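You operate a simulated robot arm through the tools that you are given. There is no shell and no other tool. Be economical: measure what you need, move in short steps, check, and stop when the job is done.

Carry out the task below with a simulated robot arm. There is one attempt and no reset: what you move stays moved.

TASK
Take lid and sieve off, set the pan under the loupe, knob at far.
Fine: lid and sieve on the bench; pan first, then slide the lens plate over it; spill none; leave the other lid, sieve and pan alone.
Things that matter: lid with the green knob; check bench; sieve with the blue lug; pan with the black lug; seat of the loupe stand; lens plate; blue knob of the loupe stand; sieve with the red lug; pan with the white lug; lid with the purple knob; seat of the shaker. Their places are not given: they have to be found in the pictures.

Only the result counts: the job must be done as asked and must still hold three seconds after the hand-in. Knocking over, shifting, dropping, spilling or breaking anything else fails it. A push-on lid holds only when it is set on centred and level and pressed home; a screw cap is set on level and turned clockwise until tight.

THE ROBOT
A 7-joint arm with a two-finger parallel gripper, fixed in place. Base frame: the origin is at the foot of the arm, x ahead of it, y to its left, z up. Units: cm, degrees, N and s.
Its first joint turns from -66.0 to 66.0 degrees. Payload 1.57 kg.
The tool frame sits at the grasp point between the pads (the TCP): z along the fingers, y along the line on which they close. The tips reach 3 cm beyond it. The gripper opens to 11 cm. The fingers are 2.4 cm wide and 1.2 cm thick; the gripper's body (4.8 by 11.2 cm) begins 7.8 cm behind the TCP.
Orientation is that of the tool frame in the base frame, as a unit quaternion [x, y, z, w]. With the fingers straight down and closing along the base's y, the tool's x points along the base's -x, its y along +y and its z along -z.

THE INTERFACE
- The arm moves only by the tool jog_arm. Its argument "motion" is a list of rows, each a list of 7 numbers: the turn, a rotation vector about the base's x, y, z in degrees, then the shift along the base's x, y, z in cm, then the opening, from 0 (shut) to 1 (fully open). In form: [[ax, ay, az, tx, ty, tz, fingers], ...]. A call has 1 to 8 rows; each row is the pose to reach, as a shift and turn from the pose commanded when the call began. Each row takes 0.2 s and may step no farther than 5 cm and 8.6 degrees from the row before; otherwise, or with a gripper value out of range, the whole call is refused. A pose out of reach is approached as far as the arm can. The call stops where the force on the tool passes 50 N (or 10 N more than at its start, if that is more) or the arm is blocked; 0.2 s more then pass. The fingers move at their own pace (about 10.8 cm/s each) and stop on an object; they squeeze with about 23 N. The grip force told is the motor's: it shows also when the fingers shut on nothing. Time passes only in rows, and 0.2 s behind the last, so rows that repeat a pose let the fingers close. It gives the time, the measured TCP pose, the force on the tool (base axes), the opening and the grip force at its end, in the units of the frame above (readings bear some noise).
- Cameras (640 x 400 px; columns grow to the right, rows downward): "scene" is fixed at [15.54, -38.85, 140.03]; the picture's right is [0.86, -0.52, 0.00], its down [-0.31, -0.52, -0.80] and it looks along [0.41, 0.68, -0.61] (base axes); focal length 239 px, centre (320, 200). "wrist" rides on the gripper at [-3.6, 0, -8] in the tool frame; the picture's right is [0.00, -1.00, 0.00], its down [0.97, 0.00, -0.24] and it looks along [0.24, 0.00, 0.97] (tool axes); focal length 218 px, centre (320, 200).
- snapshot(camera): a new picture of that camera. It takes no simulated time.
- point_at(camera, pixels): there is no depth. For up to 12 entries [column, row, z] of the newest picture of that camera ("zoom" is the newest enlarged one), the place [x, y] in the base frame at which the ray of that pixel passes the height z, good to about 0.3 cm. It takes no simulated time.
- enlarge(camera, box): a new picture of the part [left, top, right, bottom] of that camera's present view, enlarged. It takes no simulated time.
- sign_off(): hands the job in; it is judged then, once.

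Keep the steps short. Do not move on a guess: measure, check each grasp and each placing, and mend mistakes. In all there are 80 turns and 34 pictures (those below and enlarged ones count). Leave the gripper open and the arm clear of the work at the hand-in unless told otherwise, and finish with a single line.

The tools are called after ">>>" by a JSON object that holds its "name" and its "arguments". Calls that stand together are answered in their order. jog_arm: Moves the arm, as the interface text tells. Its arguments: {"type":"object","properties":{"motion":{"type":"array","items":{"type":"array","items":{"type":"number"}}}},"required":["motion"]} The other tools are called the same way: snapshot (camera) takes a picture; point_at (camera, pixels) gives the place at which the rays of pixels pass given heights; enlarge (camera, box) takes an enlarged picture of a part of a camera's view; sign_off () hands the job in.

At the start:

```text
time: 0.0
tcp_pos: [42.62, 1.17, 126.92]
orientation: [0.0, 1.0, 0.0, 0.0]
wrist_force: [0.1, -0.2, 0.0]
grip_width: 11.02
gripper_force: 0.0
```

scene: 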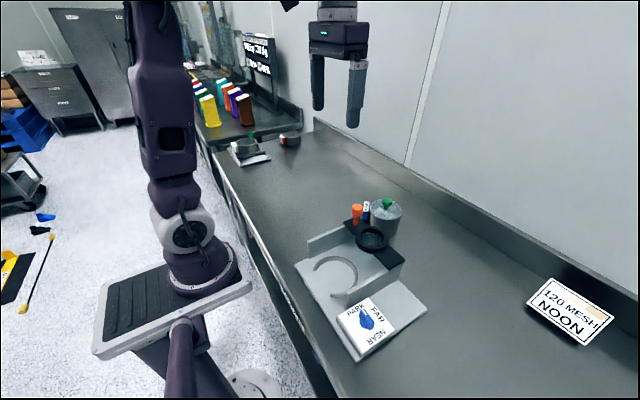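
wrist: 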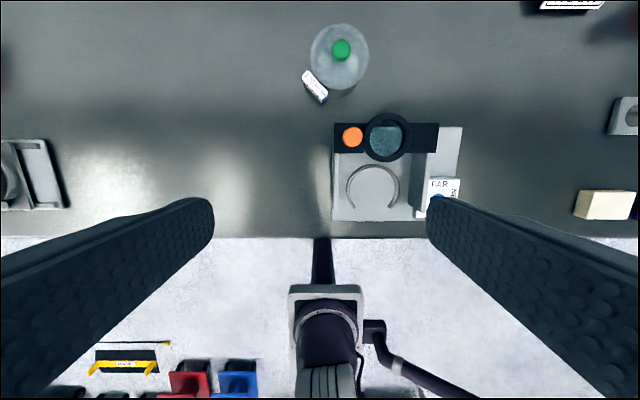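

I see a loupe stand near (360,270), a stack with a green knob at (387,207), and another group at (250,150). I'll enlarge these first.

>>> {"name": "enlarge", "arguments": {"camera": "scene", "box": [280, 180, 440, 370]}}

>>> {"name": "enlarge", "arguments": {"camera": "scene", "box": [210, 110, 330, 185]}}

>>> {"name": "enlarge", "arguments": {"camera": "scene", "box": [500, 260, 640, 360]}}

>>> {"name": "enlarge", "arguments": {"camera": "wrist", "box": [280, 0, 480, 240]}}

```text
2.11 times, centred on (360, 275) of scene
```

zoom: 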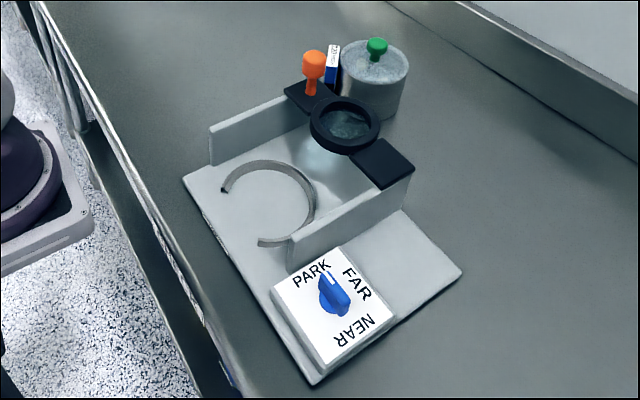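

```text
5.33 times, centred on (270, 148) of scene
```

zoom: 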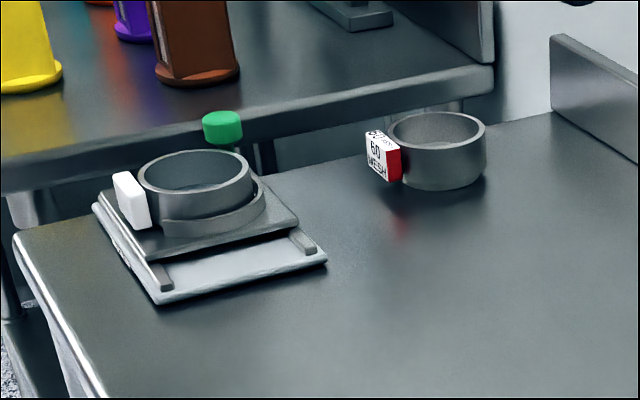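

```text
4.00 times, centred on (570, 310) of scene
```

zoom: 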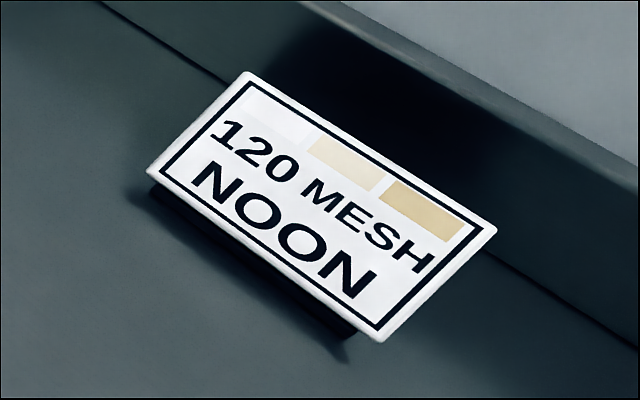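

```text
1.67 times, centred on (380, 120) of wrist
```

zoom: 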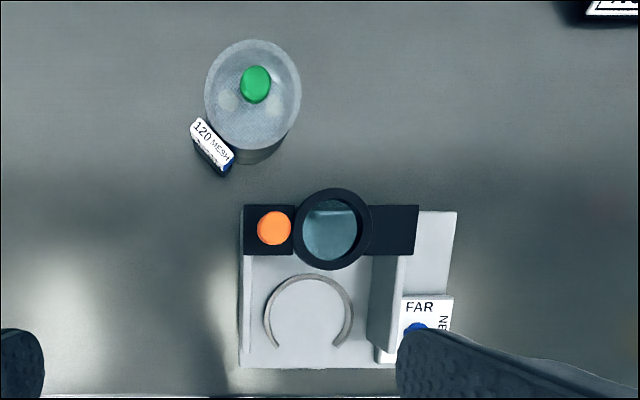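

The stack with the green-knob lid and the 120 MESH blue-lug sieve is ours. I'll triangulate its knob, the stand's features, and the other objects.

>>> {"name": "point_at", "arguments": {"camera": "wrist", "pixels": [[341, 49, 36], [341, 49, 40], [341, 49, 44], [352, 137, 36], [352, 137, 40], [385, 138, 36], [372, 187, 29], [438, 197, 32], [314, 86, 36], [624, 116, 30], [604, 205, 28], [570, 0, 30]]}}

>>> {"name": "point_at", "arguments": {"camera": "scene", "pixels": [[387, 203, 36], [387, 203, 40], [387, 203, 44], [357, 208, 36], [357, 208, 40], [372, 239, 36], [336, 274, 29], [367, 317, 32], [290, 140, 30], [245, 150, 30], [570, 312, 30]]}}

```text
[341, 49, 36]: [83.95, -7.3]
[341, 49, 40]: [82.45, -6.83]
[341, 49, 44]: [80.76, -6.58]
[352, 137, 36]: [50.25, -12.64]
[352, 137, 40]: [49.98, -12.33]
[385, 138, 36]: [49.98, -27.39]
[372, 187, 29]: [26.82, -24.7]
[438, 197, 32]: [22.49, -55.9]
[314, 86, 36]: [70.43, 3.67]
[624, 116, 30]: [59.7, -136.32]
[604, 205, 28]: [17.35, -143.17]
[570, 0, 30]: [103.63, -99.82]
```

```text
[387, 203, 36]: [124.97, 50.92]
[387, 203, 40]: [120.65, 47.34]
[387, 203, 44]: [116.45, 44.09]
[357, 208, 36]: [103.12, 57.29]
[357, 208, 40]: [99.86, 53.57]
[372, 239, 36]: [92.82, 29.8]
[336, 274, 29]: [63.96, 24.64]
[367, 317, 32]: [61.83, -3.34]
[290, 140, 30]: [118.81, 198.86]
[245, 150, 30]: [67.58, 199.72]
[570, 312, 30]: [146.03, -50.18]
```

The two cameras' rays don't meet near z = 30. They meet at about z = 88–96, with the seat near (37.7, -10, 89) and the knob near (61, -2, 95). The bench is therefore probably at about z = 88, not the stated 28, and I need to check that before going low. I'll make a short descent and look again for parallax.

>>> {"name": "jog_arm", "arguments": {"motion": [[0, 0, 0, 0, -2, -4, 1], [0, 0, 0, 0, -4, -8, 1], [0, 0, 0, 0, -6, -12, 1], [0, 0, 0, 0, -6, -12, 1]]}}

>>> {"name": "snapshot", "arguments": {"camera": "wrist"}}

```text
time: 1.0
tcp_pos: [42.52, -4.72, 114.8]
orientation: [0.0, 1.0, 0.0, 0.0]
wrist_force: [0.2, -0.8, 0.7]
grip_width: 10.99
gripper_force: 0.1
```

```text
27 pictures are left
```

wrist: 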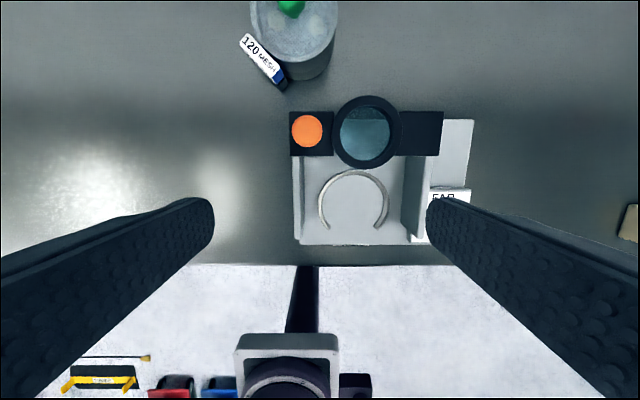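

The second view gives the same seat place at z≈89, so the bench really is at about z = 88. The stack is near x≈60, beyond the stated reach, so I'll test the reach while still high.

>>> {"name": "jog_arm", "arguments": {"motion": [[0, 0, 0, 4, 1, 0, 1], [0, 0, 0, 8, 2, 0, 1], [0, 0, 0, 12, 3, 0, 1], [0, 0, 0, 12, 3, 0, 1]]}}

>>> {"name": "snapshot", "arguments": {"camera": "wrist"}}

```text
time: 2.0
tcp_pos: [54.56, -1.87, 114.96]
orientation: [0.0, 1.0, 0.0, 0.0]
wrist_force: [0.2, 0.5, 0.6]
grip_width: 11.03
gripper_force: 0.1
```

```text
26 pictures are left
```

wrist: 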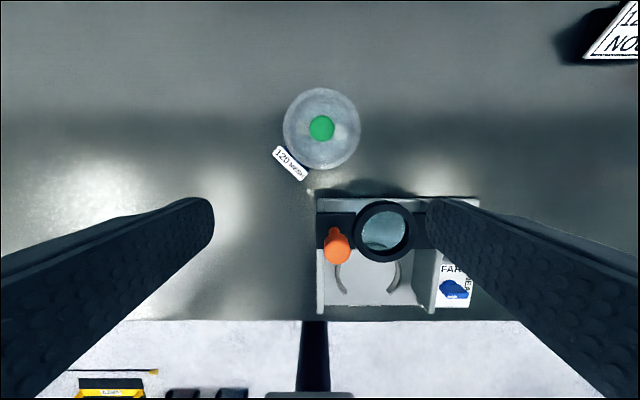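

Reached. I'll take a tight scene close-up of the stack to see its layers and lugs.

>>> {"name": "enlarge", "arguments": {"camera": "scene", "box": [330, 185, 420, 260]}}

>>> {"name": "enlarge", "arguments": {"camera": "wrist", "box": [260, 70, 400, 200]}}

```text
5.33 times, centred on (375, 222) of scene
```

zoom: 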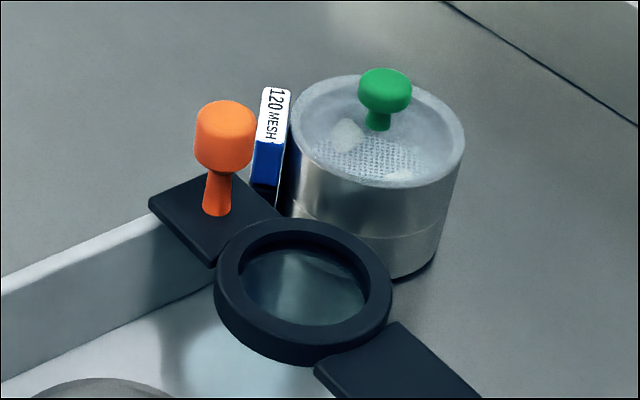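

```text
3.08 times, centred on (330, 135) of wrist
```

zoom: 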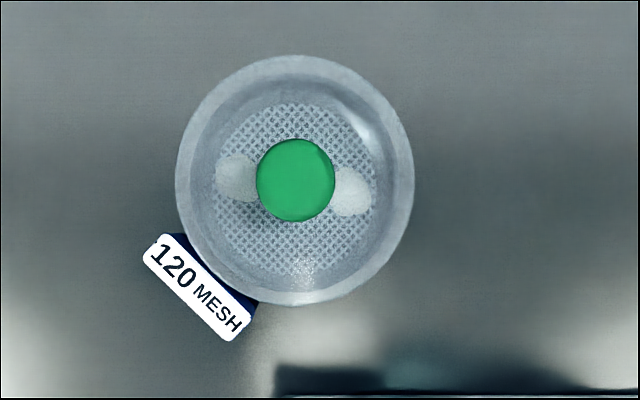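

Layers, top to bottom: clear lid with knob centre z≈98.6 and lid top z≈95.4, sieve, then pan with its seam at z≈92. The sieve has a blue lug facing +y/-x, with something black directly below it. I'll move over the knob at z≈105 and look again.

>>> {"name": "jog_arm", "arguments": {"motion": [[0, 0, 0, 2.8, -0.1, -3, 1], [0, 0, 0, 5.5, -0.2, -6, 1], [0, 0, 0, 5.5, -0.2, -9.5, 1], [0, 0, 0, 5.5, -0.2, -9.5, 1]]}}

>>> {"name": "snapshot", "arguments": {"camera": "wrist"}}

```text
time: 3.0
tcp_pos: [60.12, -1.95, 105.3]
orientation: [0.001, 1.0, 0.0, 0.0]
wrist_force: [0.8, 0.6, 0.7]
grip_width: 10.98
gripper_force: 0.0
```

```text
23 pictures are left
```

wrist: 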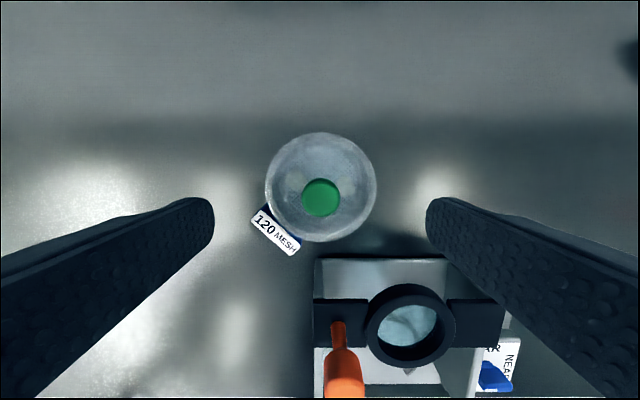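

The knob is centred at about (60.4, -1.95). I'll descend to z≈99.1 so the tips stay above the lid, then close on the knob.

>>> {"name": "jog_arm", "arguments": {"motion": [[0, 0, 0, 0.28, 0, -3, 1], [0, 0, 0, 0.28, 0, -6, 1], [0, 0, 0, 0.28, 0, -6, 0.5], [0, 0, 0, 0.28, 0, -6, 0.1], [0, 0, 0, 0.28, 0, -6, 0], [0, 0, 0, 0.28, 0, -6, 0]]}}

>>> {"name": "snapshot", "arguments": {"camera": "wrist"}}

```text
time: 4.4
tcp_pos: [60.37, -2.1, 99.48]
orientation: [0.0, 1.0, 0.0, 0.0]
wrist_force: [-0.1, 0.3, 0.0]
grip_width: 2.69
gripper_force: 22.8
```

```text
22 pictures are left
```

wrist: 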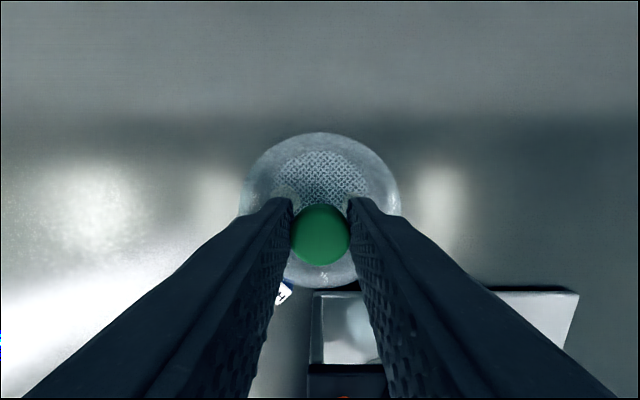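

The grip holds the knob at width 2.69. I'll lift gently, straight up.

>>> {"name": "jog_arm", "arguments": {"motion": [[0, 0, 0, 0, 0, 0.3, 0], [0, 0, 0, 0, 0, 0.8, 0], [0, 0, 0, 0, 0, 1.5, 0], [0, 0, 0, 0, 0, 3, 0], [0, 0, 0, 0, 0, 5, 0], [0, 0, 0, 0, 0, 7, 0]]}}

>>> {"name": "enlarge", "arguments": {"camera": "scene", "box": [320, 160, 440, 260]}}

```text
time: 5.8
tcp_pos: [60.35, -2.05, 106.52]
orientation: [0.001, 1.0, 0.001, 0.0]
wrist_force: [0.2, 0.2, -0.8]
grip_width: 2.66
gripper_force: 23.4
```

```text
4.00 times, centred on (380, 210) of scene
```

zoom: 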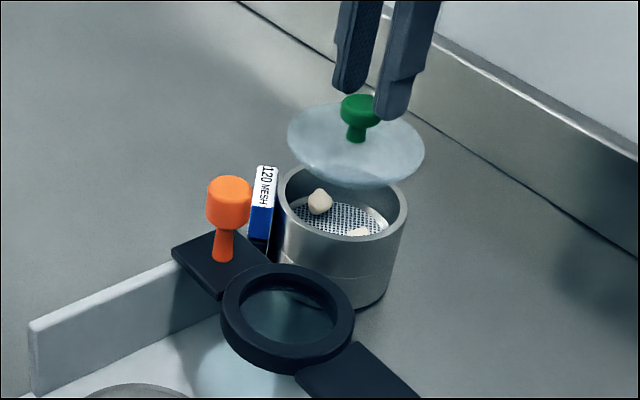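

The lid is off and the sieve still holds its lumps. I'll carry the lid to the clear bench at about (46, 28).

>>> {"name": "jog_arm", "arguments": {"motion": [[0, 0, 0, -1, 3.5, 0, 0], [0, 0, 0, -3, 8, 0, 0], [0, 0, 0, -5, 12, 0, 0], [0, 0, 0, -7, 16, 0, 0], [0, 0, 0, -9, 20, 0, 0], [0, 0, 0, -11, 24, 0, 0], [0, 0, 0, -13, 28, -2, 0], [0, 0, 0, -14, 30, -5, 0]]}}

>>> {"name": "enlarge", "arguments": {"camera": "scene", "box": [200, 100, 440, 250]}}

```text
time: 7.6
tcp_pos: [46.4, 27.9, 101.48]
orientation: [0.0, 1.0, 0.0, -0.001]
wrist_force: [0.6, -0.2, -0.1]
grip_width: 2.67
gripper_force: 22.9
```

```text
2.67 times, centred on (320, 175) of scene
```

zoom: 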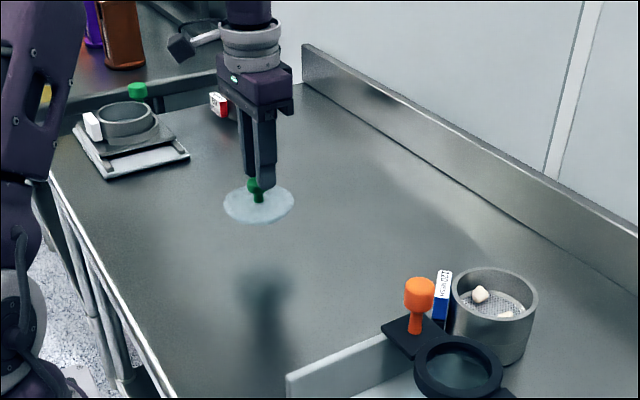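

The bench below is clear. I'll lower to z≈95 and then go in fine steps, watching the force.

>>> {"name": "jog_arm", "arguments": {"motion": [[0, 0, 0, 0, 0, -3, 0], [0, 0, 0, 0, 0, -6, 0], [0, 0, 0, 0, 0, -7, 0], [0, 0, 0, 0, 0, -7.5, 0], [0, 0, 0, 0, 0, -7.8, 0]]}}

```text
time: 8.8
tcp_pos: [46.37, 28.03, 93.73]
orientation: [0.0, 1.0, 0.001, 0.001]
wrist_force: [3.9, 2.9, 16.5]
grip_width: 2.67
gripper_force: 23.0
```

There's 16 N of upward force at z = 93.7, so the lid is on the bench. I'll open and rise.

>>> {"name": "jog_arm", "arguments": {"motion": [[0, 0, 0, 0, 0, 0.1, 0.3], [0, 0, 0, 0, 0, 0.1, 0.5], [0, 0, 0, 0, 0, 0.1, 0.6], [0, 0, 0, 0, 0, 4, 0.6], [0, 0, 0, 0, 0, 8, 0.6], [0, 0, 0, 0, 0, 12.5, 0.6]]}}

>>> {"name": "snapshot", "arguments": {"camera": "wrist"}}

```text
time: 10.2
tcp_pos: [46.4, 27.91, 106.34]
orientation: [0.0, 1.0, 0.0, -0.001]
wrist_force: [1.5, 0.1, -0.8]
grip_width: 6.58
gripper_force: 0.0
```

```text
19 pictures are left
```

wrist: 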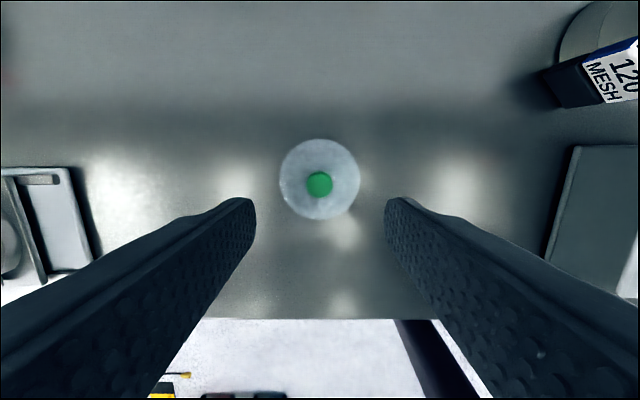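

The lid lies flat. The blue lug centre is near (56.3, 2.0), pointing at about 135°. I'll go above it at z≈105 while turning the tool -45° about z, so the fingers close along the lug's length.

>>> {"name": "jog_arm", "arguments": {"motion": [[0, 0, -7.5, 1.5, -4, 0, 0.9], [0, 0, -15, 3, -8, 0, 0.9], [0, 0, -22.5, 5, -12, 0, 0.9], [0, 0, -30, 6.5, -16, 0, 0.9], [0, 0, -37.5, 8, -20, 0, 0.9], [0, 0, -45, 9, -23.5, 0, 0.9], [0, 0, -45, 9.9, -25.9, -1, 0.9], [0, 0, -45, 9.9, -25.9, -1, 0.9]]}}

>>> {"name": "snapshot", "arguments": {"camera": "wrist"}}

```text
time: 12.0
tcp_pos: [56.33, 2.15, 105.19]
orientation: [0.382, 0.924, 0.0, 0.0]
wrist_force: [-0.2, -0.1, 0.4]
grip_width: 9.88
gripper_force: 0.1
```

```text
18 pictures are left
```

wrist: 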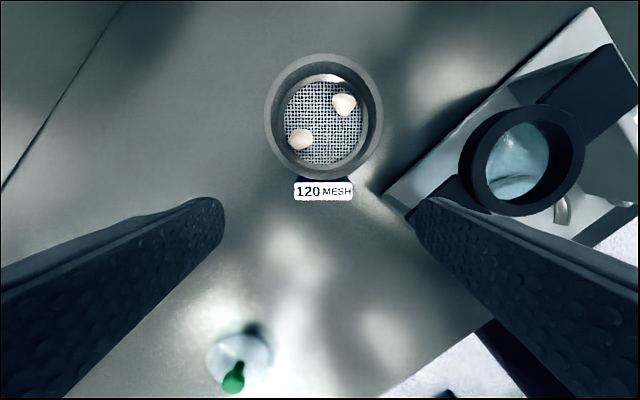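

The lug sits level in view at (324,191), about 5 cm long, centre ≈ (56.0, 2.0), top z≈95. I'll narrow the opening to 6.4 cm to stay clear of the stand's corner, and descend to TCP z≈95.3. The tips will be near 92.3, above the seam.

>>> {"name": "jog_arm", "arguments": {"motion": [[0, 0, 0, -0.32, -0.16, 0, 0.58], [0, 0, 0, -0.32, -0.16, -1, 0.58], [0, 0, 0, -0.32, -0.16, -5, 0.58], [0, 0, 0, -0.32, -0.16, -8, 0.58], [0, 0, 0, -0.32, -0.16, -8, 0.58]]}}

>>> {"name": "snapshot", "arguments": {"camera": "wrist"}}

>>> {"name": "enlarge", "arguments": {"camera": "scene", "box": [330, 180, 420, 255]}}

```text
time: 13.2
tcp_pos: [55.89, 1.83, 97.32]
orientation: [0.383, 0.924, 0.0, 0.0]
wrist_force: [0.2, 0.1, -0.5]
grip_width: 6.37
gripper_force: 0.0
```

```text
17 pictures are left
```

wrist: 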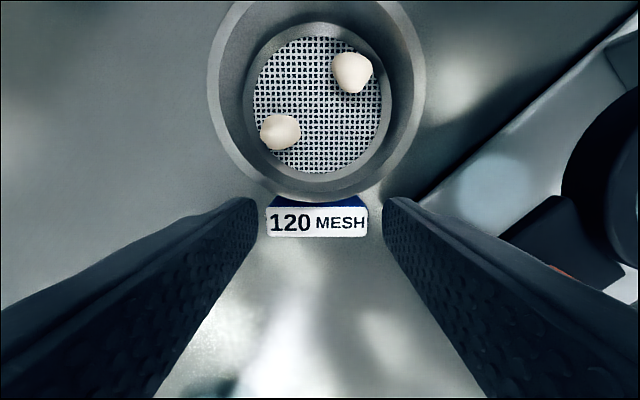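

```text
5.33 times, centred on (375, 218) of scene
```

zoom: 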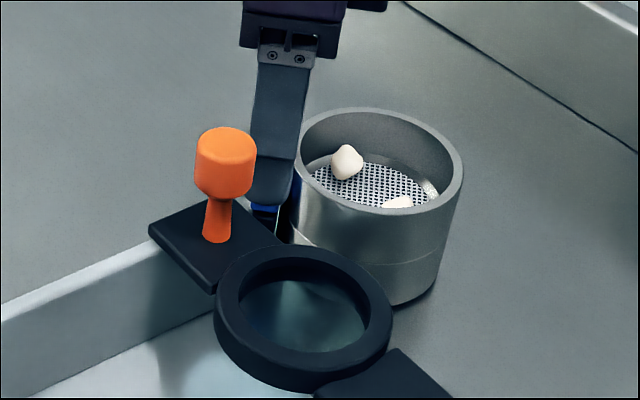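

The fingers straddle the lug evenly. I'll go down 2 cm more and close.

>>> {"name": "jog_arm", "arguments": {"motion": [[0, 0, 0, 0.1, 0.1, -1, 0.58], [0, 0, 0, 0.1, 0.1, -2, 0.58], [0, 0, 0, 0.1, 0.1, -2, 0.4], [0, 0, 0, 0.1, 0.1, -2, 0.2], [0, 0, 0, 0.1, 0.1, -2, 0.2], [0, 0, 0, 0.1, 0.1, -2, 0.2]]}}

>>> {"name": "enlarge", "arguments": {"camera": "scene", "box": [330, 180, 420, 255]}}

```text
time: 14.6
tcp_pos: [56.12, 1.9, 95.36]
orientation: [0.384, 0.923, 0.0, 0.0]
wrist_force: [-1.7, -0.7, 5.5]
grip_width: 4.97
gripper_force: 22.8
```

```text
5.33 times, centred on (375, 218) of scene
```

zoom: 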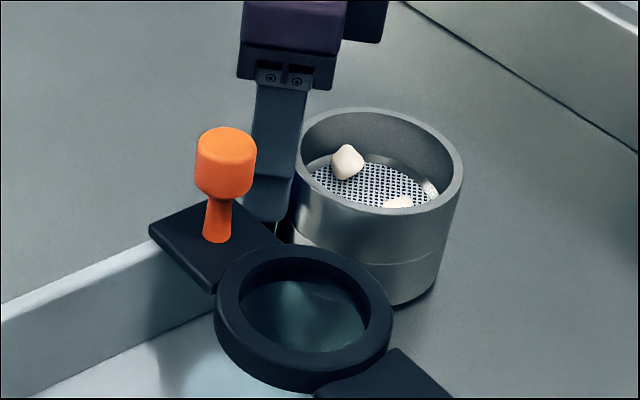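

Gripped at 4.97 cm, matching the lug. I'll lift a little and check that only the sieve comes up.

>>> {"name": "jog_arm", "arguments": {"motion": [[0, 0, 0, 0, 0, 0.3, 0.2], [0, 0, 0, 0, 0, 0.7, 0.2], [0, 0, 0, 0, 0, 1.2, 0.2], [0, 0, 0, 0, 0, 1.6, 0.2]]}}

>>> {"name": "enlarge", "arguments": {"camera": "scene", "box": [330, 180, 420, 255]}}

```text
time: 15.6
tcp_pos: [56.02, 2.06, 96.84]
orientation: [0.383, 0.924, 0.0, 0.0]
wrist_force: [-0.1, -0.5, -2.3]
grip_width: 4.96
gripper_force: 23.3
```

```text
5.33 times, centred on (375, 218) of scene
```

zoom: 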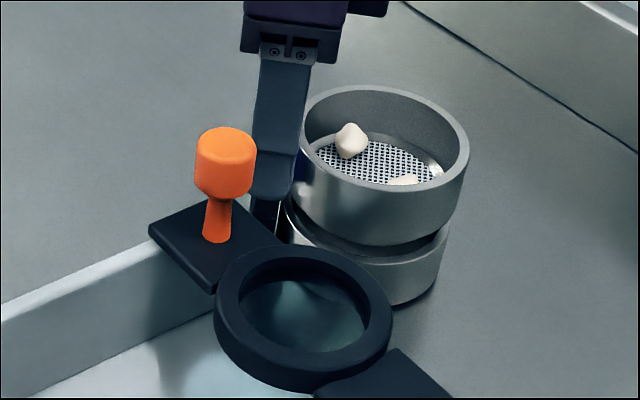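

Only the sieve rises, and it stays level. I'll lift further and carry it smoothly toward TCP (55, 19) in short steps.

>>> {"name": "jog_arm", "arguments": {"motion": [[0, 0, 0, 0, 0, 1, 0.2], [0, 0, 0, 0, 0, 2.5, 0.2], [0, 0, 0, 0, 0, 4, 0.2], [0, 0, 0, 0, 1, 5, 0.2], [0, 0, 0, 0, 3, 5.5, 0.2], [0, 0, 0, 0, 5.5, 5.5, 0.2], [0, 0, 0, 0, 7.5, 5.5, 0.2], [0, 0, 0, 0, 8.5, 5.5, 0.2]]}}

>>> {"name": "jog_arm", "arguments": {"motion": [[0, 0, 0, 0, 1, 0, 0.2], [0, 0, 0, 0, 3, 0, 0.2], [0, 0, 0, -0.3, 5, 0, 0.2], [0, 0, 0, -0.7, 7, 0, 0.2], [0, 0, 0, -1, 8.5, 0, 0.2], [0, 0, 0, -1, 9, -1, 0.2], [0, 0, 0, -1, 9, -3, 0.2], [0, 0, 0, -1, 9, -5, 0.2]]}}

>>> {"name": "enlarge", "arguments": {"camera": "scene", "box": [260, 120, 420, 240]}}

```text
time: 17.4
tcp_pos: [56.06, 10.49, 102.32]
orientation: [0.383, 0.924, 0.0, 0.0]
wrist_force: [-0.1, 0.5, -1.1]
grip_width: 4.95
gripper_force: 23.0
```

```text
time: 19.2
tcp_pos: [55.05, 19.46, 97.26]
orientation: [0.382, 0.924, 0.0, -0.001]
wrist_force: [-0.3, -0.6, -1.4]
grip_width: 4.95
gripper_force: 23.3
```

```text
3.33 times, centred on (340, 180) of scene
```

zoom: 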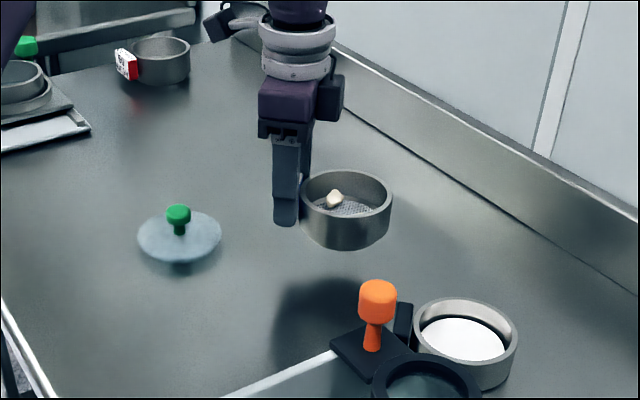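

The pan with white powder is now uncovered. I'll lower the sieve to the bench, expecting contact near z≈92.

>>> {"name": "jog_arm", "arguments": {"motion": [[0, 0, 0, 0, 0, -1.5, 0.2], [0, 0, 0, 0, 0, -3, 0.2], [0, 0, 0, 0, 0, -4, 0.2], [0, 0, 0, 0, 0, -4.5, 0.2], [0, 0, 0, 0, 0, -4.8, 0.2], [0, 0, 0, 0, 0, -4.8, 0.2]]}}

```text
time: 20.6
tcp_pos: [55.05, 19.46, 92.47]
orientation: [0.383, 0.924, 0.001, 0.001]
wrist_force: [-3.4, 0.5, 15.8]
grip_width: 4.99
gripper_force: 22.9
```

Contact at z = 92.5 with 16 N. I'll open slowly and rise.

>>> {"name": "jog_arm", "arguments": {"motion": [[0, 0, 0, 0, 0, 0, 0.48], [0, 0, 0, 0, 0, 0, 0.55], [0, 0, 0, 0, 0, 0, 0.6], [0, 0, 0, 0, 0, 1.5, 0.6], [0, 0, 0, 0, 0, 5, 0.6], [0, 0, 0, 0, 0, 9, 0.6], [0, 0, 0, 0, 0, 12, 0.6]]}}

>>> {"name": "enlarge", "arguments": {"camera": "scene", "box": [260, 120, 420, 240]}}

```text
time: 22.2
tcp_pos: [54.96, 19.41, 104.46]
orientation: [0.383, 0.924, 0.0, 0.001]
wrist_force: [-0.6, 0.1, 0.2]
grip_width: 6.62
gripper_force: 0.1
```

```text
3.33 times, centred on (340, 180) of scene
```

zoom: 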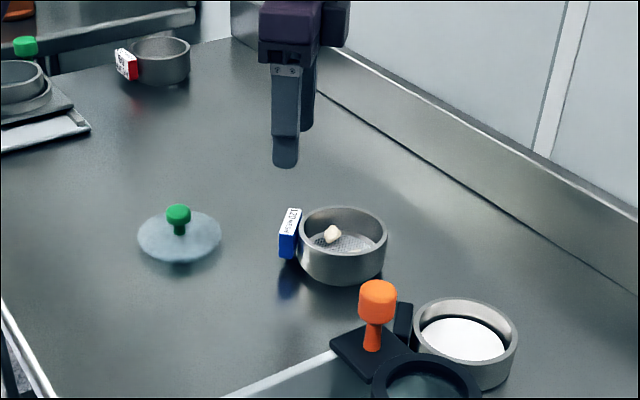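

The sieve stands flat on the bench. Next I'll go back above the pan's black lug near (56, 2).

>>> {"name": "jog_arm", "arguments": {"motion": [[0, 0, 0, 0.2, -4, 0, 0.6], [0, 0, 0, 0.5, -8, 0, 0.6], [0, 0, 0, 0.8, -12, 0, 0.6], [0, 0, 0, 1.1, -16, 0, 0.6], [0, 0, 0, 1.1, -17.4, -4, 0.6], [0, 0, 0, 1.1, -17.4, -6, 0.6], [0, 0, 0, 1.1, -17.4, -6, 0.6]]}}

>>> {"name": "snapshot", "arguments": {"camera": "wrist"}}

```text
time: 23.8
tcp_pos: [56.32, 2.13, 98.36]
orientation: [0.383, 0.924, 0.0, 0.0]
wrist_force: [-0.5, 0.8, -0.4]
grip_width: 6.61
gripper_force: 0.0
```

```text
11 pictures are left
```

wrist: 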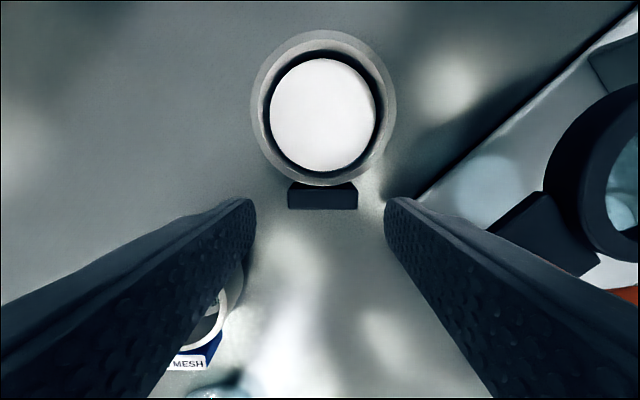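

The black lug is at (323,197), centre ≈ (56.2, 1.95), top z≈91.2. The powder surface is flat. I'll descend to TCP z≈92.2 and close gently.

>>> {"name": "jog_arm", "arguments": {"motion": [[0, 0, 0, -0.1, -0.2, -2, 0.57], [0, 0, 0, -0.1, -0.2, -4.5, 0.57], [0, 0, 0, -0.1, -0.2, -6.15, 0.57], [0, 0, 0, -0.1, -0.2, -6.15, 0.48], [0, 0, 0, -0.1, -0.2, -6.15, 0.4], [0, 0, 0, -0.1, -0.2, -6.15, 0.3], [0, 0, 0, -0.1, -0.2, -6.15, 0.2], [0, 0, 0, -0.1, -0.2, -6.15, 0.2]]}}

```text
time: 25.6
tcp_pos: [56.06, 1.89, 92.27]
orientation: [0.383, 0.924, 0.0, -0.001]
wrist_force: [0.6, 0.3, 0.4]
grip_width: 4.95
gripper_force: 23.1
```

Gripped at 4.95. I'll lift gently, straight up.

>>> {"name": "jog_arm", "arguments": {"motion": [[0, 0, 0, 0, 0, 0.4, 0.2], [0, 0, 0, 0, 0, 1.2, 0.2], [0, 0, 0, 0, 0, 2.5, 0.2], [0, 0, 0, 0, 0, 4.5, 0.2], [0, 0, 0, 0, 0, 6.5, 0.2], [0, 0, 0, 0, 0, 8.5, 0.2], [0, 0, 0, 0, 0, 10, 0.2], [0, 0, 0, 0, 0, 11, 0.2]]}}

>>> {"name": "snapshot", "arguments": {"camera": "scene"}}

```text
time: 27.4
tcp_pos: [56.16, 1.88, 103.24]
orientation: [0.382, 0.924, 0.001, 0.0]
wrist_force: [0.4, 0.4, -0.9]
grip_width: 4.94
gripper_force: 23.4
```

```text
10 pictures are left
```

scene: 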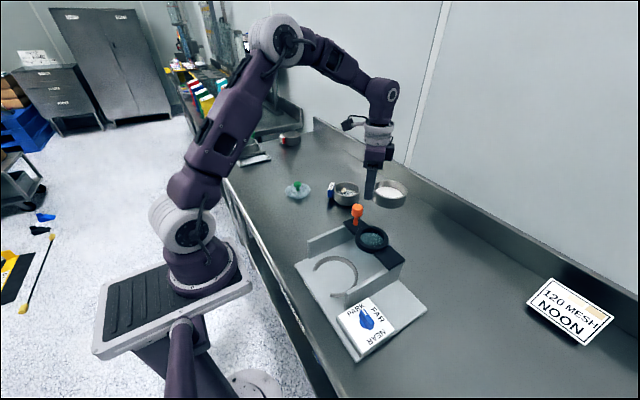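

The pan is level and clear. I'll raise to ~109.5 so it passes over the orange knob, turn +45° so the lug will face the seat's gap (-x), and shift back.

>>> {"name": "jog_arm", "arguments": {"motion": [[0, 0, 3, 0, 0, 1.5, 0.2], [0, 0, 9, -0.5, 0, 3.5, 0.2], [0, 0, 16, -1.5, -0.5, 5.5, 0.2], [0, 0, 23, -3, -1, 6.5, 0.2], [0, 0, 30, -5, -1.5, 6.5, 0.2], [0, 0, 37, -7, -2, 6.5, 0.2], [0, 0, 42, -9, -3, 6.5, 0.2], [0, 0, 45, -10.5, -4, 6.5, 0.2]]}}

>>> {"name": "jog_arm", "arguments": {"motion": [[0, 0, 0, -1, -0.5, 0, 0.2], [0, 0, 0, -3, -1.5, 0, 0.2], [0, 0, 0, -5, -3, 0, 0.2], [0, 0, 0, -7, -4.5, 0, 0.2], [0, 0, 0, -9, -6, 0, 0.2], [0, 0, 0, -11, -7.2, 0, 0.2], [0, 0, 0, -12.5, -8, 0, 0.2], [0, 0, 0, -13.2, -8.3, 0, 0.2]]}}

```text
time: 29.2
tcp_pos: [45.5, -2.17, 109.86]
orientation: [-0.001, 1.0, 0.0, 0.0]
wrist_force: [-0.2, -0.5, -0.5]
grip_width: 4.96
gripper_force: 23.1
```

```text
time: 31.0
tcp_pos: [32.4, -10.39, 109.83]
orientation: [0.0, 1.0, 0.0, 0.0]
wrist_force: [0.8, 0.4, -1.5]
grip_width: 4.95
gripper_force: 23.1
```

Reach is fine here. The seat centre, averaged over two views, is about (37.0, -10.1). I'll lower to TCP z≈100, just above the walls, centred by estimate, and look.

>>> {"name": "jog_arm", "arguments": {"motion": [[0, 0, 0, -0.6, 0.2, -1, 0.2], [0, 0, 0, -1.4, 0.3, -3, 0.2], [0, 0, 0, -1.4, 0.3, -5.5, 0.2], [0, 0, 0, -1.4, 0.3, -8, 0.2], [0, 0, 0, -1.4, 0.3, -9.5, 0.2], [0, 0, 0, -1.4, 0.3, -9.5, 0.2]]}}

>>> {"name": "snapshot", "arguments": {"camera": "wrist"}}

>>> {"name": "enlarge", "arguments": {"camera": "scene", "box": [280, 210, 440, 350]}}

```text
time: 32.4
tcp_pos: [30.95, -10.11, 100.45]
orientation: [0.0, 1.0, 0.0, 0.0]
wrist_force: [0.6, 0.1, -2.1]
grip_width: 4.94
gripper_force: 22.9
```

```text
9 pictures are left
```

wrist: 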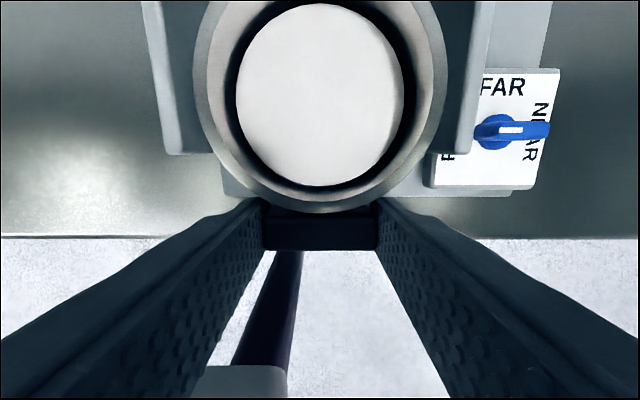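

```text
2.86 times, centred on (360, 280) of scene
```

zoom: 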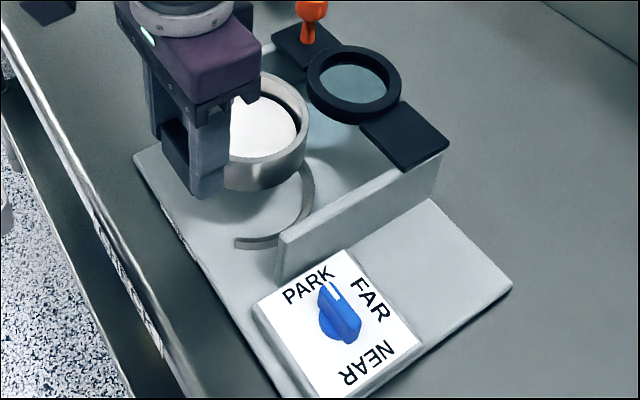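

From the wrist view, the pan's near rim edge is ~1.0 cm inside the TCP, so the pan centre is ~5.5 cm ahead of the TCP, at (36.45, -10.1). It needs +0.55 in x. I'll shift, lower to just above the ring and check.

>>> {"name": "jog_arm", "arguments": {"motion": [[0, 0, 0, 0.55, 0, -1, 0.2], [0, 0, 0, 0.55, 0, -2.5, 0.2], [0, 0, 0, 0.55, 0, -4, 0.2], [0, 0, 0, 0.55, 0, -5.2, 0.2], [0, 0, 0, 0.55, 0, -5.6, 0.2], [0, 0, 0, 0.55, 0, -5.6, 0.2]]}}

>>> {"name": "enlarge", "arguments": {"camera": "scene", "box": [295, 225, 385, 305]}}

```text
time: 33.8
tcp_pos: [31.59, -10.06, 94.76]
orientation: [-0.001, 1.0, 0.0, 0.0]
wrist_force: [-0.5, -0.4, -1.5]
grip_width: 4.94
gripper_force: 22.8
```

```text
5.00 times, centred on (340, 265) of scene
```

zoom: 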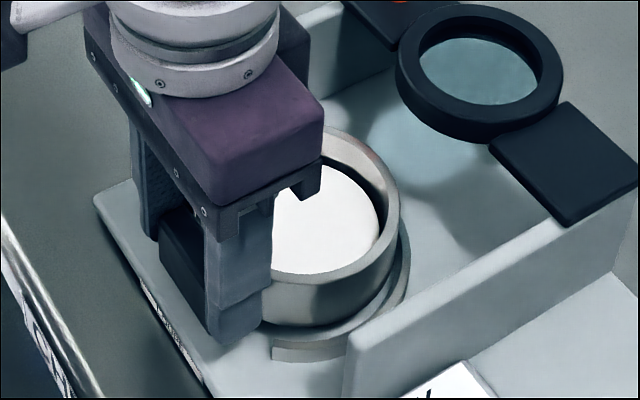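

The pan looks centred over the C-ring, with its lug in the gap. I'll lower in fine steps, watching force.

>>> {"name": "jog_arm", "arguments": {"motion": [[0, 0, 0, 0, 0, -0.3, 0.2], [0, 0, 0, 0, 0, -0.6, 0.2], [0, 0, 0, 0, 0, -0.9, 0.2], [0, 0, 0, 0, 0, -0.9, 0.2]]}}

```text
time: 34.8
tcp_pos: [31.49, -10.12, 93.91]
orientation: [-0.001, 1.0, 0.0, 0.0]
wrist_force: [-1.1, 0.7, -1.3]
grip_width: 4.95
gripper_force: 22.8
```

>>> {"name": "jog_arm", "arguments": {"motion": [[0, 0, 0, 0, 0, -0.2, 0.2], [0, 0, 0, 0, 0, -0.4, 0.2], [0, 0, 0, 0, 0, -0.6, 0.2], [0, 0, 0, 0, 0, -0.6, 0.2]]}}

```text
time: 35.8
tcp_pos: [31.58, -10.14, 93.3]
orientation: [-0.001, 1.0, 0.0, -0.001]
wrist_force: [-1.1, -0.7, 17.7]
grip_width: 4.9
gripper_force: 22.8
```

Contact at z≈93.3, so the pan bottom is at ≈89.4. I'll check whether it sits in the ring or on it.

>>> {"name": "enlarge", "arguments": {"camera": "scene", "box": [310, 245, 370, 305]}}

```text
6.67 times, centred on (340, 275) of scene
```

zoom: 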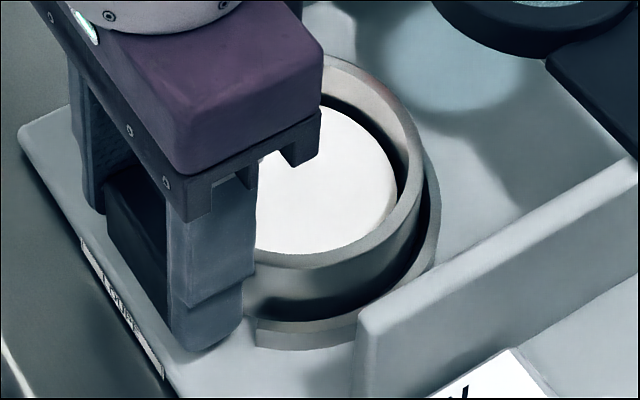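

The pan's foot goes down behind the ring's top edge all round, so it is inside the ring and resting on the plate. I'll release it and rise.

>>> {"name": "jog_arm", "arguments": {"motion": [[0, 0, 0, 0, 0, 0.05, 0.48], [0, 0, 0, 0, 0, 0.05, 0.54], [0, 0, 0, 0, 0, 0.05, 0.57], [0, 0, 0, 0, 0, 2, 0.57], [0, 0, 0, 0, 0, 6, 0.57], [0, 0, 0, 0, 0, 10, 0.57], [0, 0, 0, 0, 0, 14, 0.57], [0, 0, 0, 4, 0, 16, 0.57]]}}

>>> {"name": "snapshot", "arguments": {"camera": "wrist"}}

```text
time: 37.6
tcp_pos: [35.49, -10.22, 109.44]
orientation: [0.001, 1.0, 0.0, 0.0]
wrist_force: [-0.1, 0.1, -0.7]
grip_width: 6.28
gripper_force: 0.0
```

```text
5 pictures are left
```

wrist: 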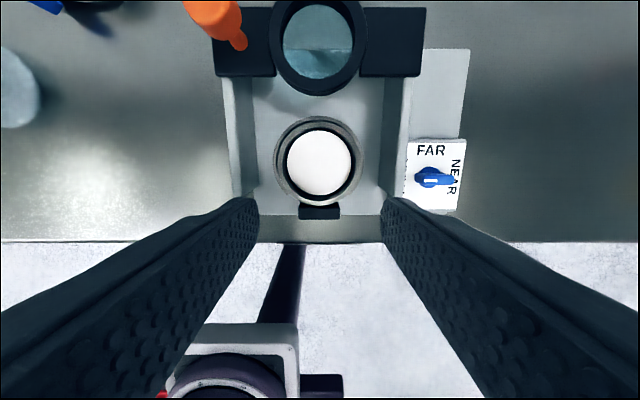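

The pan is seated. The orange knob's axis is ≈ (47.7, -3.4), with its cap at z≈98.8–101.5 and the plate top at ≈95. I'll go above it, descend to z≈100 and grip the cap.

>>> {"name": "jog_arm", "arguments": {"motion": [[0, 0, 0, 4, 2.2, 0, 0.6], [0, 0, 0, 8, 4.5, 0, 0.6], [0, 0, 0, 12.2, 6.8, 0, 0.6], [0, 0, 0, 12.2, 6.8, -4, 0.6], [0, 0, 0, 12.2, 6.8, -7, 0.6], [0, 0, 0, 12.2, 6.8, -9.3, 0.6], [0, 0, 0, 12.2, 6.8, -9.3, 0.6]]}}

>>> {"name": "jog_arm", "arguments": {"motion": [[0, 0, 0, 0, 0, 0, 0.4], [0, 0, 0, 0, 0, 0, 0.3], [0, 0, 0, 0, 0, 0, 0.2], [0, 0, 0, 0, 0, 0, 0.1], [0, 0, 0, 0, 0, 0, 0.1]]}}

```text
time: 39.0
tcp_pos: [47.83, -3.29, 100.61]
orientation: [0.0, 1.0, -0.001, 0.003]
wrist_force: [-10.0, 3.3, 21.4]
grip_width: 6.37
gripper_force: 0.0
stopped in row 7: the force on the tool passed its limit (the readings are from after the stop); the commanded pose is now the measured one
```

```text
time: 40.2
tcp_pos: [47.95, -3.7, 100.58]
orientation: [-0.001, 1.0, -0.003, 0.004]
wrist_force: [0.4, -28.5, 29.5]
grip_width: 3.58
gripper_force: 13.9
```

The -y finger tip has touched the raised lens frame (tips at z≈97.6), and the closing was hindered. I'll open slightly, raise 0.5 cm to unload, then close again.

>>> {"name": "jog_arm", "arguments": {"motion": [[0, 0, 0, 0, 0, 0.2, 0.36], [0, 0, 0, -0.1, 0.2, 0.5, 0.4], [0, 0, 0, -0.1, 0.2, 0.5, 0.4]]}}

>>> {"name": "snapshot", "arguments": {"camera": "wrist"}}

```text
time: 41.0
tcp_pos: [47.78, -3.15, 100.99]
orientation: [0.0, 1.0, -0.002, 0.002]
wrist_force: [-0.2, 0.8, 0.1]
grip_width: 4.4
gripper_force: 0.1
```

```text
4 pictures are left
```

wrist: 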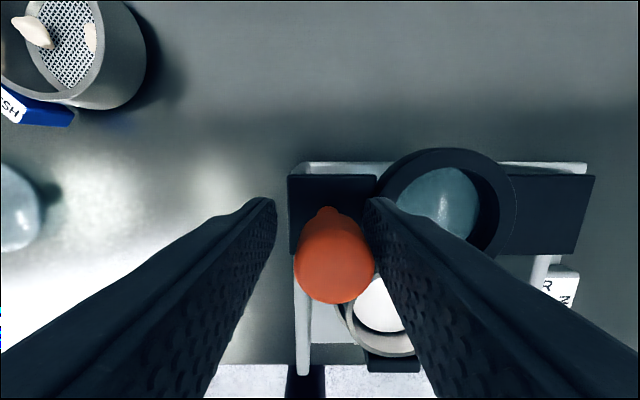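

The cap is at (335,262), so its axis is ≈ (47.4, -3.7). I'm off by -0.35 in x and -0.55 in y. I'll correct at this slightly raised height and close.

>>> {"name": "jog_arm", "arguments": {"motion": [[0, 0, 0, -0.35, -0.5, 0.2, 0.42], [0, 0, 0, -0.35, -0.5, 0.2, 0.42], [0, 0, 0, -0.35, -0.5, 0.2, 0.3], [0, 0, 0, -0.35, -0.5, 0.2, 0.2], [0, 0, 0, -0.35, -0.5, 0.2, 0.1], [0, 0, 0, -0.35, -0.5, 0.2, 0.1]]}}

```text
time: 42.5
tcp_pos: [47.46, -3.62, 101.18]
orientation: [0.0, 1.0, -0.001, 0.003]
wrist_force: [0.4, 7.2, 0.6]
grip_width: 2.77
gripper_force: 23.1
```

The cap is gripped at 2.77. I'll slide the plate toward -x in gentle steps, watching force.

>>> {"name": "jog_arm", "arguments": {"motion": [[0, 0, 0, -0.3, 0.1, 0, 0.1], [0, 0, 0, -0.8, 0.1, 0, 0.1], [0, 0, 0, -1.6, 0.1, 0, 0.1], [0, 0, 0, -2.4, 0.1, 0, 0.1]]}}

```text
time: 43.5
tcp_pos: [45.12, -3.58, 101.16]
orientation: [0.0, 1.0, -0.002, 0.004]
wrist_force: [0.3, 0.4, 0.9]
grip_width: 2.76
gripper_force: 22.9
```

It slides freely. I'll continue -8.0 cm to bring the lens to x≈37.1.

>>> {"name": "jog_arm", "arguments": {"motion": [[0, 0, 0, -1, 0, 0, 0.1], [0, 0, 0, -2.2, 0, 0, 0.1], [0, 0, 0, -3.4, 0, 0, 0.1], [0, 0, 0, -4.6, 0, 0, 0.1], [0, 0, 0, -5.8, 0, 0, 0.1], [0, 0, 0, -7, 0, 0, 0.1], [0, 0, 0, -7.6, 0, 0, 0.1], [0, 0, 0, -8, 0, 0, 0.1]]}}

```text
time: 45.2
tcp_pos: [37.04, -3.72, 101.15]
orientation: [0.0, 1.0, -0.002, 0.005]
wrist_force: [7.8, 0.3, 5.5]
grip_width: 2.76
gripper_force: 23.4
```

The force is now +7.8 N in x, which could be an end stop. I'll nudge 0.3 more to tell.

>>> {"name": "jog_arm", "arguments": {"motion": [[0, 0, 0, -0.15, 0, 0, 0.1], [0, 0, 0, -0.3, 0, 0, 0.1], [0, 0, 0, -0.3, 0, 0, 0.1]]}}

```text
time: 46.0
tcp_pos: [36.83, -3.46, 101.18]
orientation: [0.0, 1.0, -0.002, 0.004]
wrist_force: [13.6, 5.1, 0.4]
grip_width: 2.77
gripper_force: 22.8
```

The resistance builds at x≈36.9, so the plate is at its stop, directly over the pan. I'll release, rise, and view lens and blue knob together.

>>> {"name": "jog_arm", "arguments": {"motion": [[0, 0, 0, 0.15, 0, 0, 0.3], [0, 0, 0, 0.15, 0, 0, 0.4], [0, 0, 0, 0.15, 0, 0.5, 0.42], [0, 0, 0, 0.15, 0, 3, 0.5], [0, 0, 0, -0.5, -2, 6, 0.6], [0, 0, 0, -2, -6, 8, 0.8], [0, 0, 0, -3, -10, 8, 1], [0, 0, 0, -3.8, -14.5, 8, 1]]}}

>>> {"name": "snapshot", "arguments": {"camera": "wrist"}}

```text
time: 47.9
tcp_pos: [32.9, -18.15, 109.1]
orientation: [-0.001, 1.0, -0.002, 0.004]
wrist_force: [-0.6, 0.0, -0.5]
grip_width: 10.98
gripper_force: 0.0
```

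```text
3 pictures are left
```

wrist: 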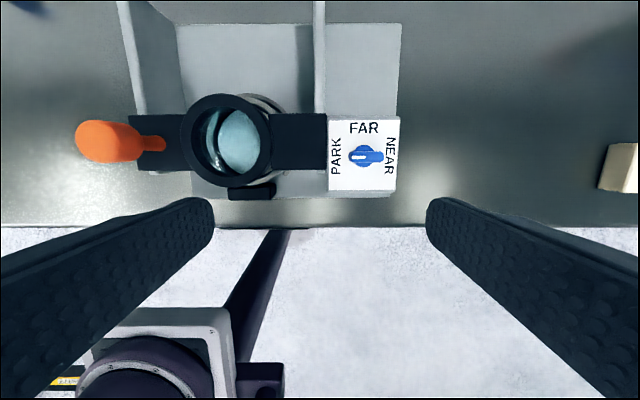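

The lens is centred over the pan at x≈37.0. The blue knob's white pointer faces PARK (+y), and FAR lies toward +x, so it needs a 90° clockwise turn seen from above. I'll turn the tool +90° so the fingers close along x across the bar, moving over the knob at about (35.4, -23.5).

>>> {"name": "jog_arm", "arguments": {"motion": [[0, 0, 7, 0.3, -0.8, 0, 0.6], [0, 0, 15, 0.6, -1.6, 0, 0.5], [0, 0, 23, 1, -2.4, 0, 0.4], [0, 0, 31, 1.4, -3.2, 0, 0.4], [0, 0, 39, 1.8, -4, 0, 0.4], [0, 0, 46, 2.2, -4.8, 0, 0.4], [0, 0, 53, 2.5, -5.3, 0, 0.4], [0, 0, 60, 2.5, -5.3, 0, 0.4]]}}

>>> {"name": "jog_arm", "arguments": {"motion": [[0, 0, 8, 0, 0, -2, 0.4], [0, 0, 16, 0, 0, -4, 0.4], [0, 0, 24, 0, 0, -6, 0.4], [0, 0, 30, 0, 0, -8, 0.4], [0, 0, 30, 0, 0, -9, 0.4], [0, 0, 30, 0, 0, -9, 0.4]]}}

>>> {"name": "snapshot", "arguments": {"camera": "wrist"}}

```text
time: 49.6
tcp_pos: [35.36, -23.46, 109.17]
orientation: [-0.502, 0.865, 0.0, 0.004]
wrist_force: [0.6, -0.5, 0.1]
grip_width: 4.42
gripper_force: 0.0
```

```text
time: 51.0
tcp_pos: [35.39, -23.45, 100.25]
orientation: [0.707, -0.707, -0.001, -0.004]
wrist_force: [0.4, -0.1, 0.6]
grip_width: 4.41
gripper_force: 0.1
```

```text
2 pictures are left
```

wrist: 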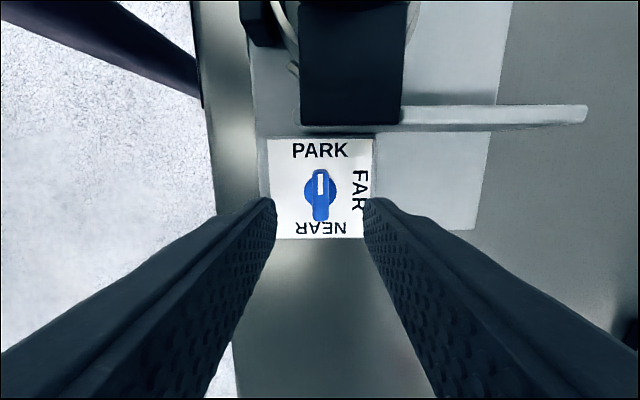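

The bar is centred between the fingers at (320,196), about 1.2 cm wide, and its axis is ≈ (35.4, -23.3). The panel is at z≈90–91. I'll descend to TCP z≈95 and close.

>>> {"name": "jog_arm", "arguments": {"motion": [[0, 0, 0, 0, 0.15, -2, 0.4], [0, 0, 0, 0, 0.15, -4, 0.4], [0, 0, 0, 0, 0.15, -5.2, 0.4], [0, 0, 0, 0, 0.15, -5.2, 0.25], [0, 0, 0, 0, 0.15, -5.2, 0.1], [0, 0, 0, 0, 0.15, -5.2, 0], [0, 0, 0, 0, 0.15, -5.2, 0]]}}

```text
time: 52.6
tcp_pos: [35.47, -23.22, 95.03]
orientation: [0.708, -0.707, -0.001, -0.004]
wrist_force: [0.1, -1.0, -0.3]
grip_width: 1.19
gripper_force: 22.8
```

Gripped at 1.19, so I have the bar. I'll turn clockwise, -60° first.

>>> {"name": "jog_arm", "arguments": {"motion": [[0, 0, -7.5, 0, 0, 0, 0], [0, 0, -15, 0, 0, 0, 0], [0, 0, -22.5, 0, 0, 0, 0], [0, 0, -30, 0, 0, 0, 0], [0, 0, -37.5, 0, 0, 0, 0], [0, 0, -45, 0, 0, 0, 0], [0, 0, -52.5, 0, 0, 0, 0], [0, 0, -60, 0, 0, 0, 0]]}}

>>> {"name": "jog_arm", "arguments": {"motion": [[0, 0, -7.5, 0, 0, 0, 0], [0, 0, -15, 0, 0, 0, 0], [0, 0, -22.5, 0, 0, 0, 0], [0, 0, -30, 0, 0, 0, 0], [0, 0, -30, 0, 0, 0, 0]]}}

```text
time: 54.5
tcp_pos: [35.48, -23.26, 95.07]
orientation: [-0.257, 0.966, -0.001, 0.004]
wrist_force: [-2.3, -5.1, 18.0]
grip_width: 1.21
gripper_force: 23.1
```

```text
time: 55.6
tcp_pos: [35.36, -23.15, 95.09]
orientation: [0.002, 1.0, -0.002, 0.003]
wrist_force: [-1.1, 0.5, 10.5]
grip_width: 1.17
gripper_force: 23.2
```

Turned 90° with no blockage, and the orientation is back to zero yaw. I'll open a little, rise straight up, and move clear so I can look.

>>> {"name": "jog_arm", "arguments": {"motion": [[0, 0, 0, 0, 0, 0, 0.2], [0, 0, 0, 0, 0, 0, 0.3], [0, 0, 0, 0, 0, 2, 0.3], [0, 0, 0, 0, 0, 6, 0.5], [0, 0, 0, 0, 2, 10, 0.8], [0, 0, 0, 0, 5, 14, 1], [0, 0, 0, 0, 5, 14, 1]]}}

>>> {"name": "snapshot", "arguments": {"camera": "wrist"}}

```text
time: 57.2
tcp_pos: [35.48, -18.11, 109.1]
orientation: [0.0, 1.0, -0.003, 0.003]
wrist_force: [0.9, -0.5, -0.3]
grip_width: 11.01
gripper_force: 0.0
```

```text
1 pictures are left
```

wrist: 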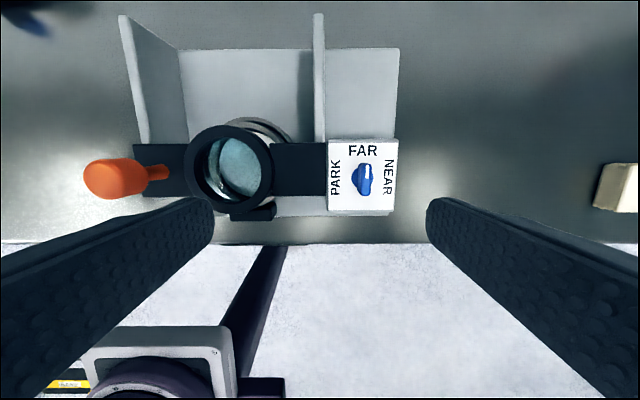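

The knob's white pointer now faces FAR and the lens is over the pan. I'll raise the arm clear and take the final scene picture.

>>> {"name": "jog_arm", "arguments": {"motion": [[0, 0, 0, 0, 1, 4, 1], [0, 0, 0, 0, 3, 8, 1], [0, 0, 0, 2, 6, 12, 1], [0, 0, 0, 4, 10, 16, 1], [0, 0, 0, 6, 14, 17, 1], [0, 0, 0, 6, 18, 17, 1], [0, 0, 0, 6, 18, 17, 1]]}}

>>> {"name": "enlarge", "arguments": {"camera": "scene", "box": [220, 130, 460, 380]}}

```text
refused: row 3 steps farther than a row can; nothing moved
```

```text
1.60 times, centred on (340, 255) of scene
```

zoom: 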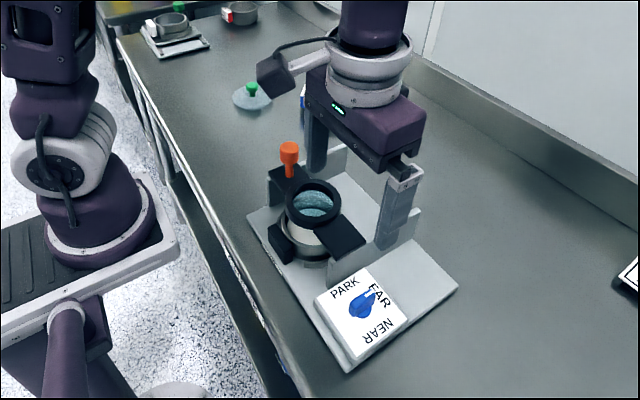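

That move was refused because one step was too long. The picture still shows the pan under the lens and the knob at FAR. I'll raise the arm with smaller steps.

>>> {"name": "jog_arm", "arguments": {"motion": [[0, 0, 0, 0, 0, 4, 1], [0, 0, 0, 0, 0, 8, 1], [0, 0, 0, 0, 2, 12, 1], [0, 0, 0, 1, 5, 15, 1], [0, 0, 0, 2, 8, 17, 1], [0, 0, 0, 2, 8, 17, 1]]}}

```text
time: 58.6
tcp_pos: [37.52, -10.28, 125.99]
orientation: [0.0, 1.0, -0.002, 0.004]
wrist_force: [-0.1, 0.0, 0.2]
grip_width: 10.99
gripper_force: 0.1
```

The arm is clear and the gripper is open. I'm handing in.

>>> {"name": "sign_off", "arguments": {}}

```text
The job is handed in.
```

Handed in: the green-knob lid and blue-lug sieve are on the bench, the black-lug pan is in the loupe seat with the lens plate over it, and the blue knob is at FAR; no spill seen, the other set was not touched, one finger pressed briefly on the lens frame (over 50 N), and the bench measured about z = 88, not the stated 28.
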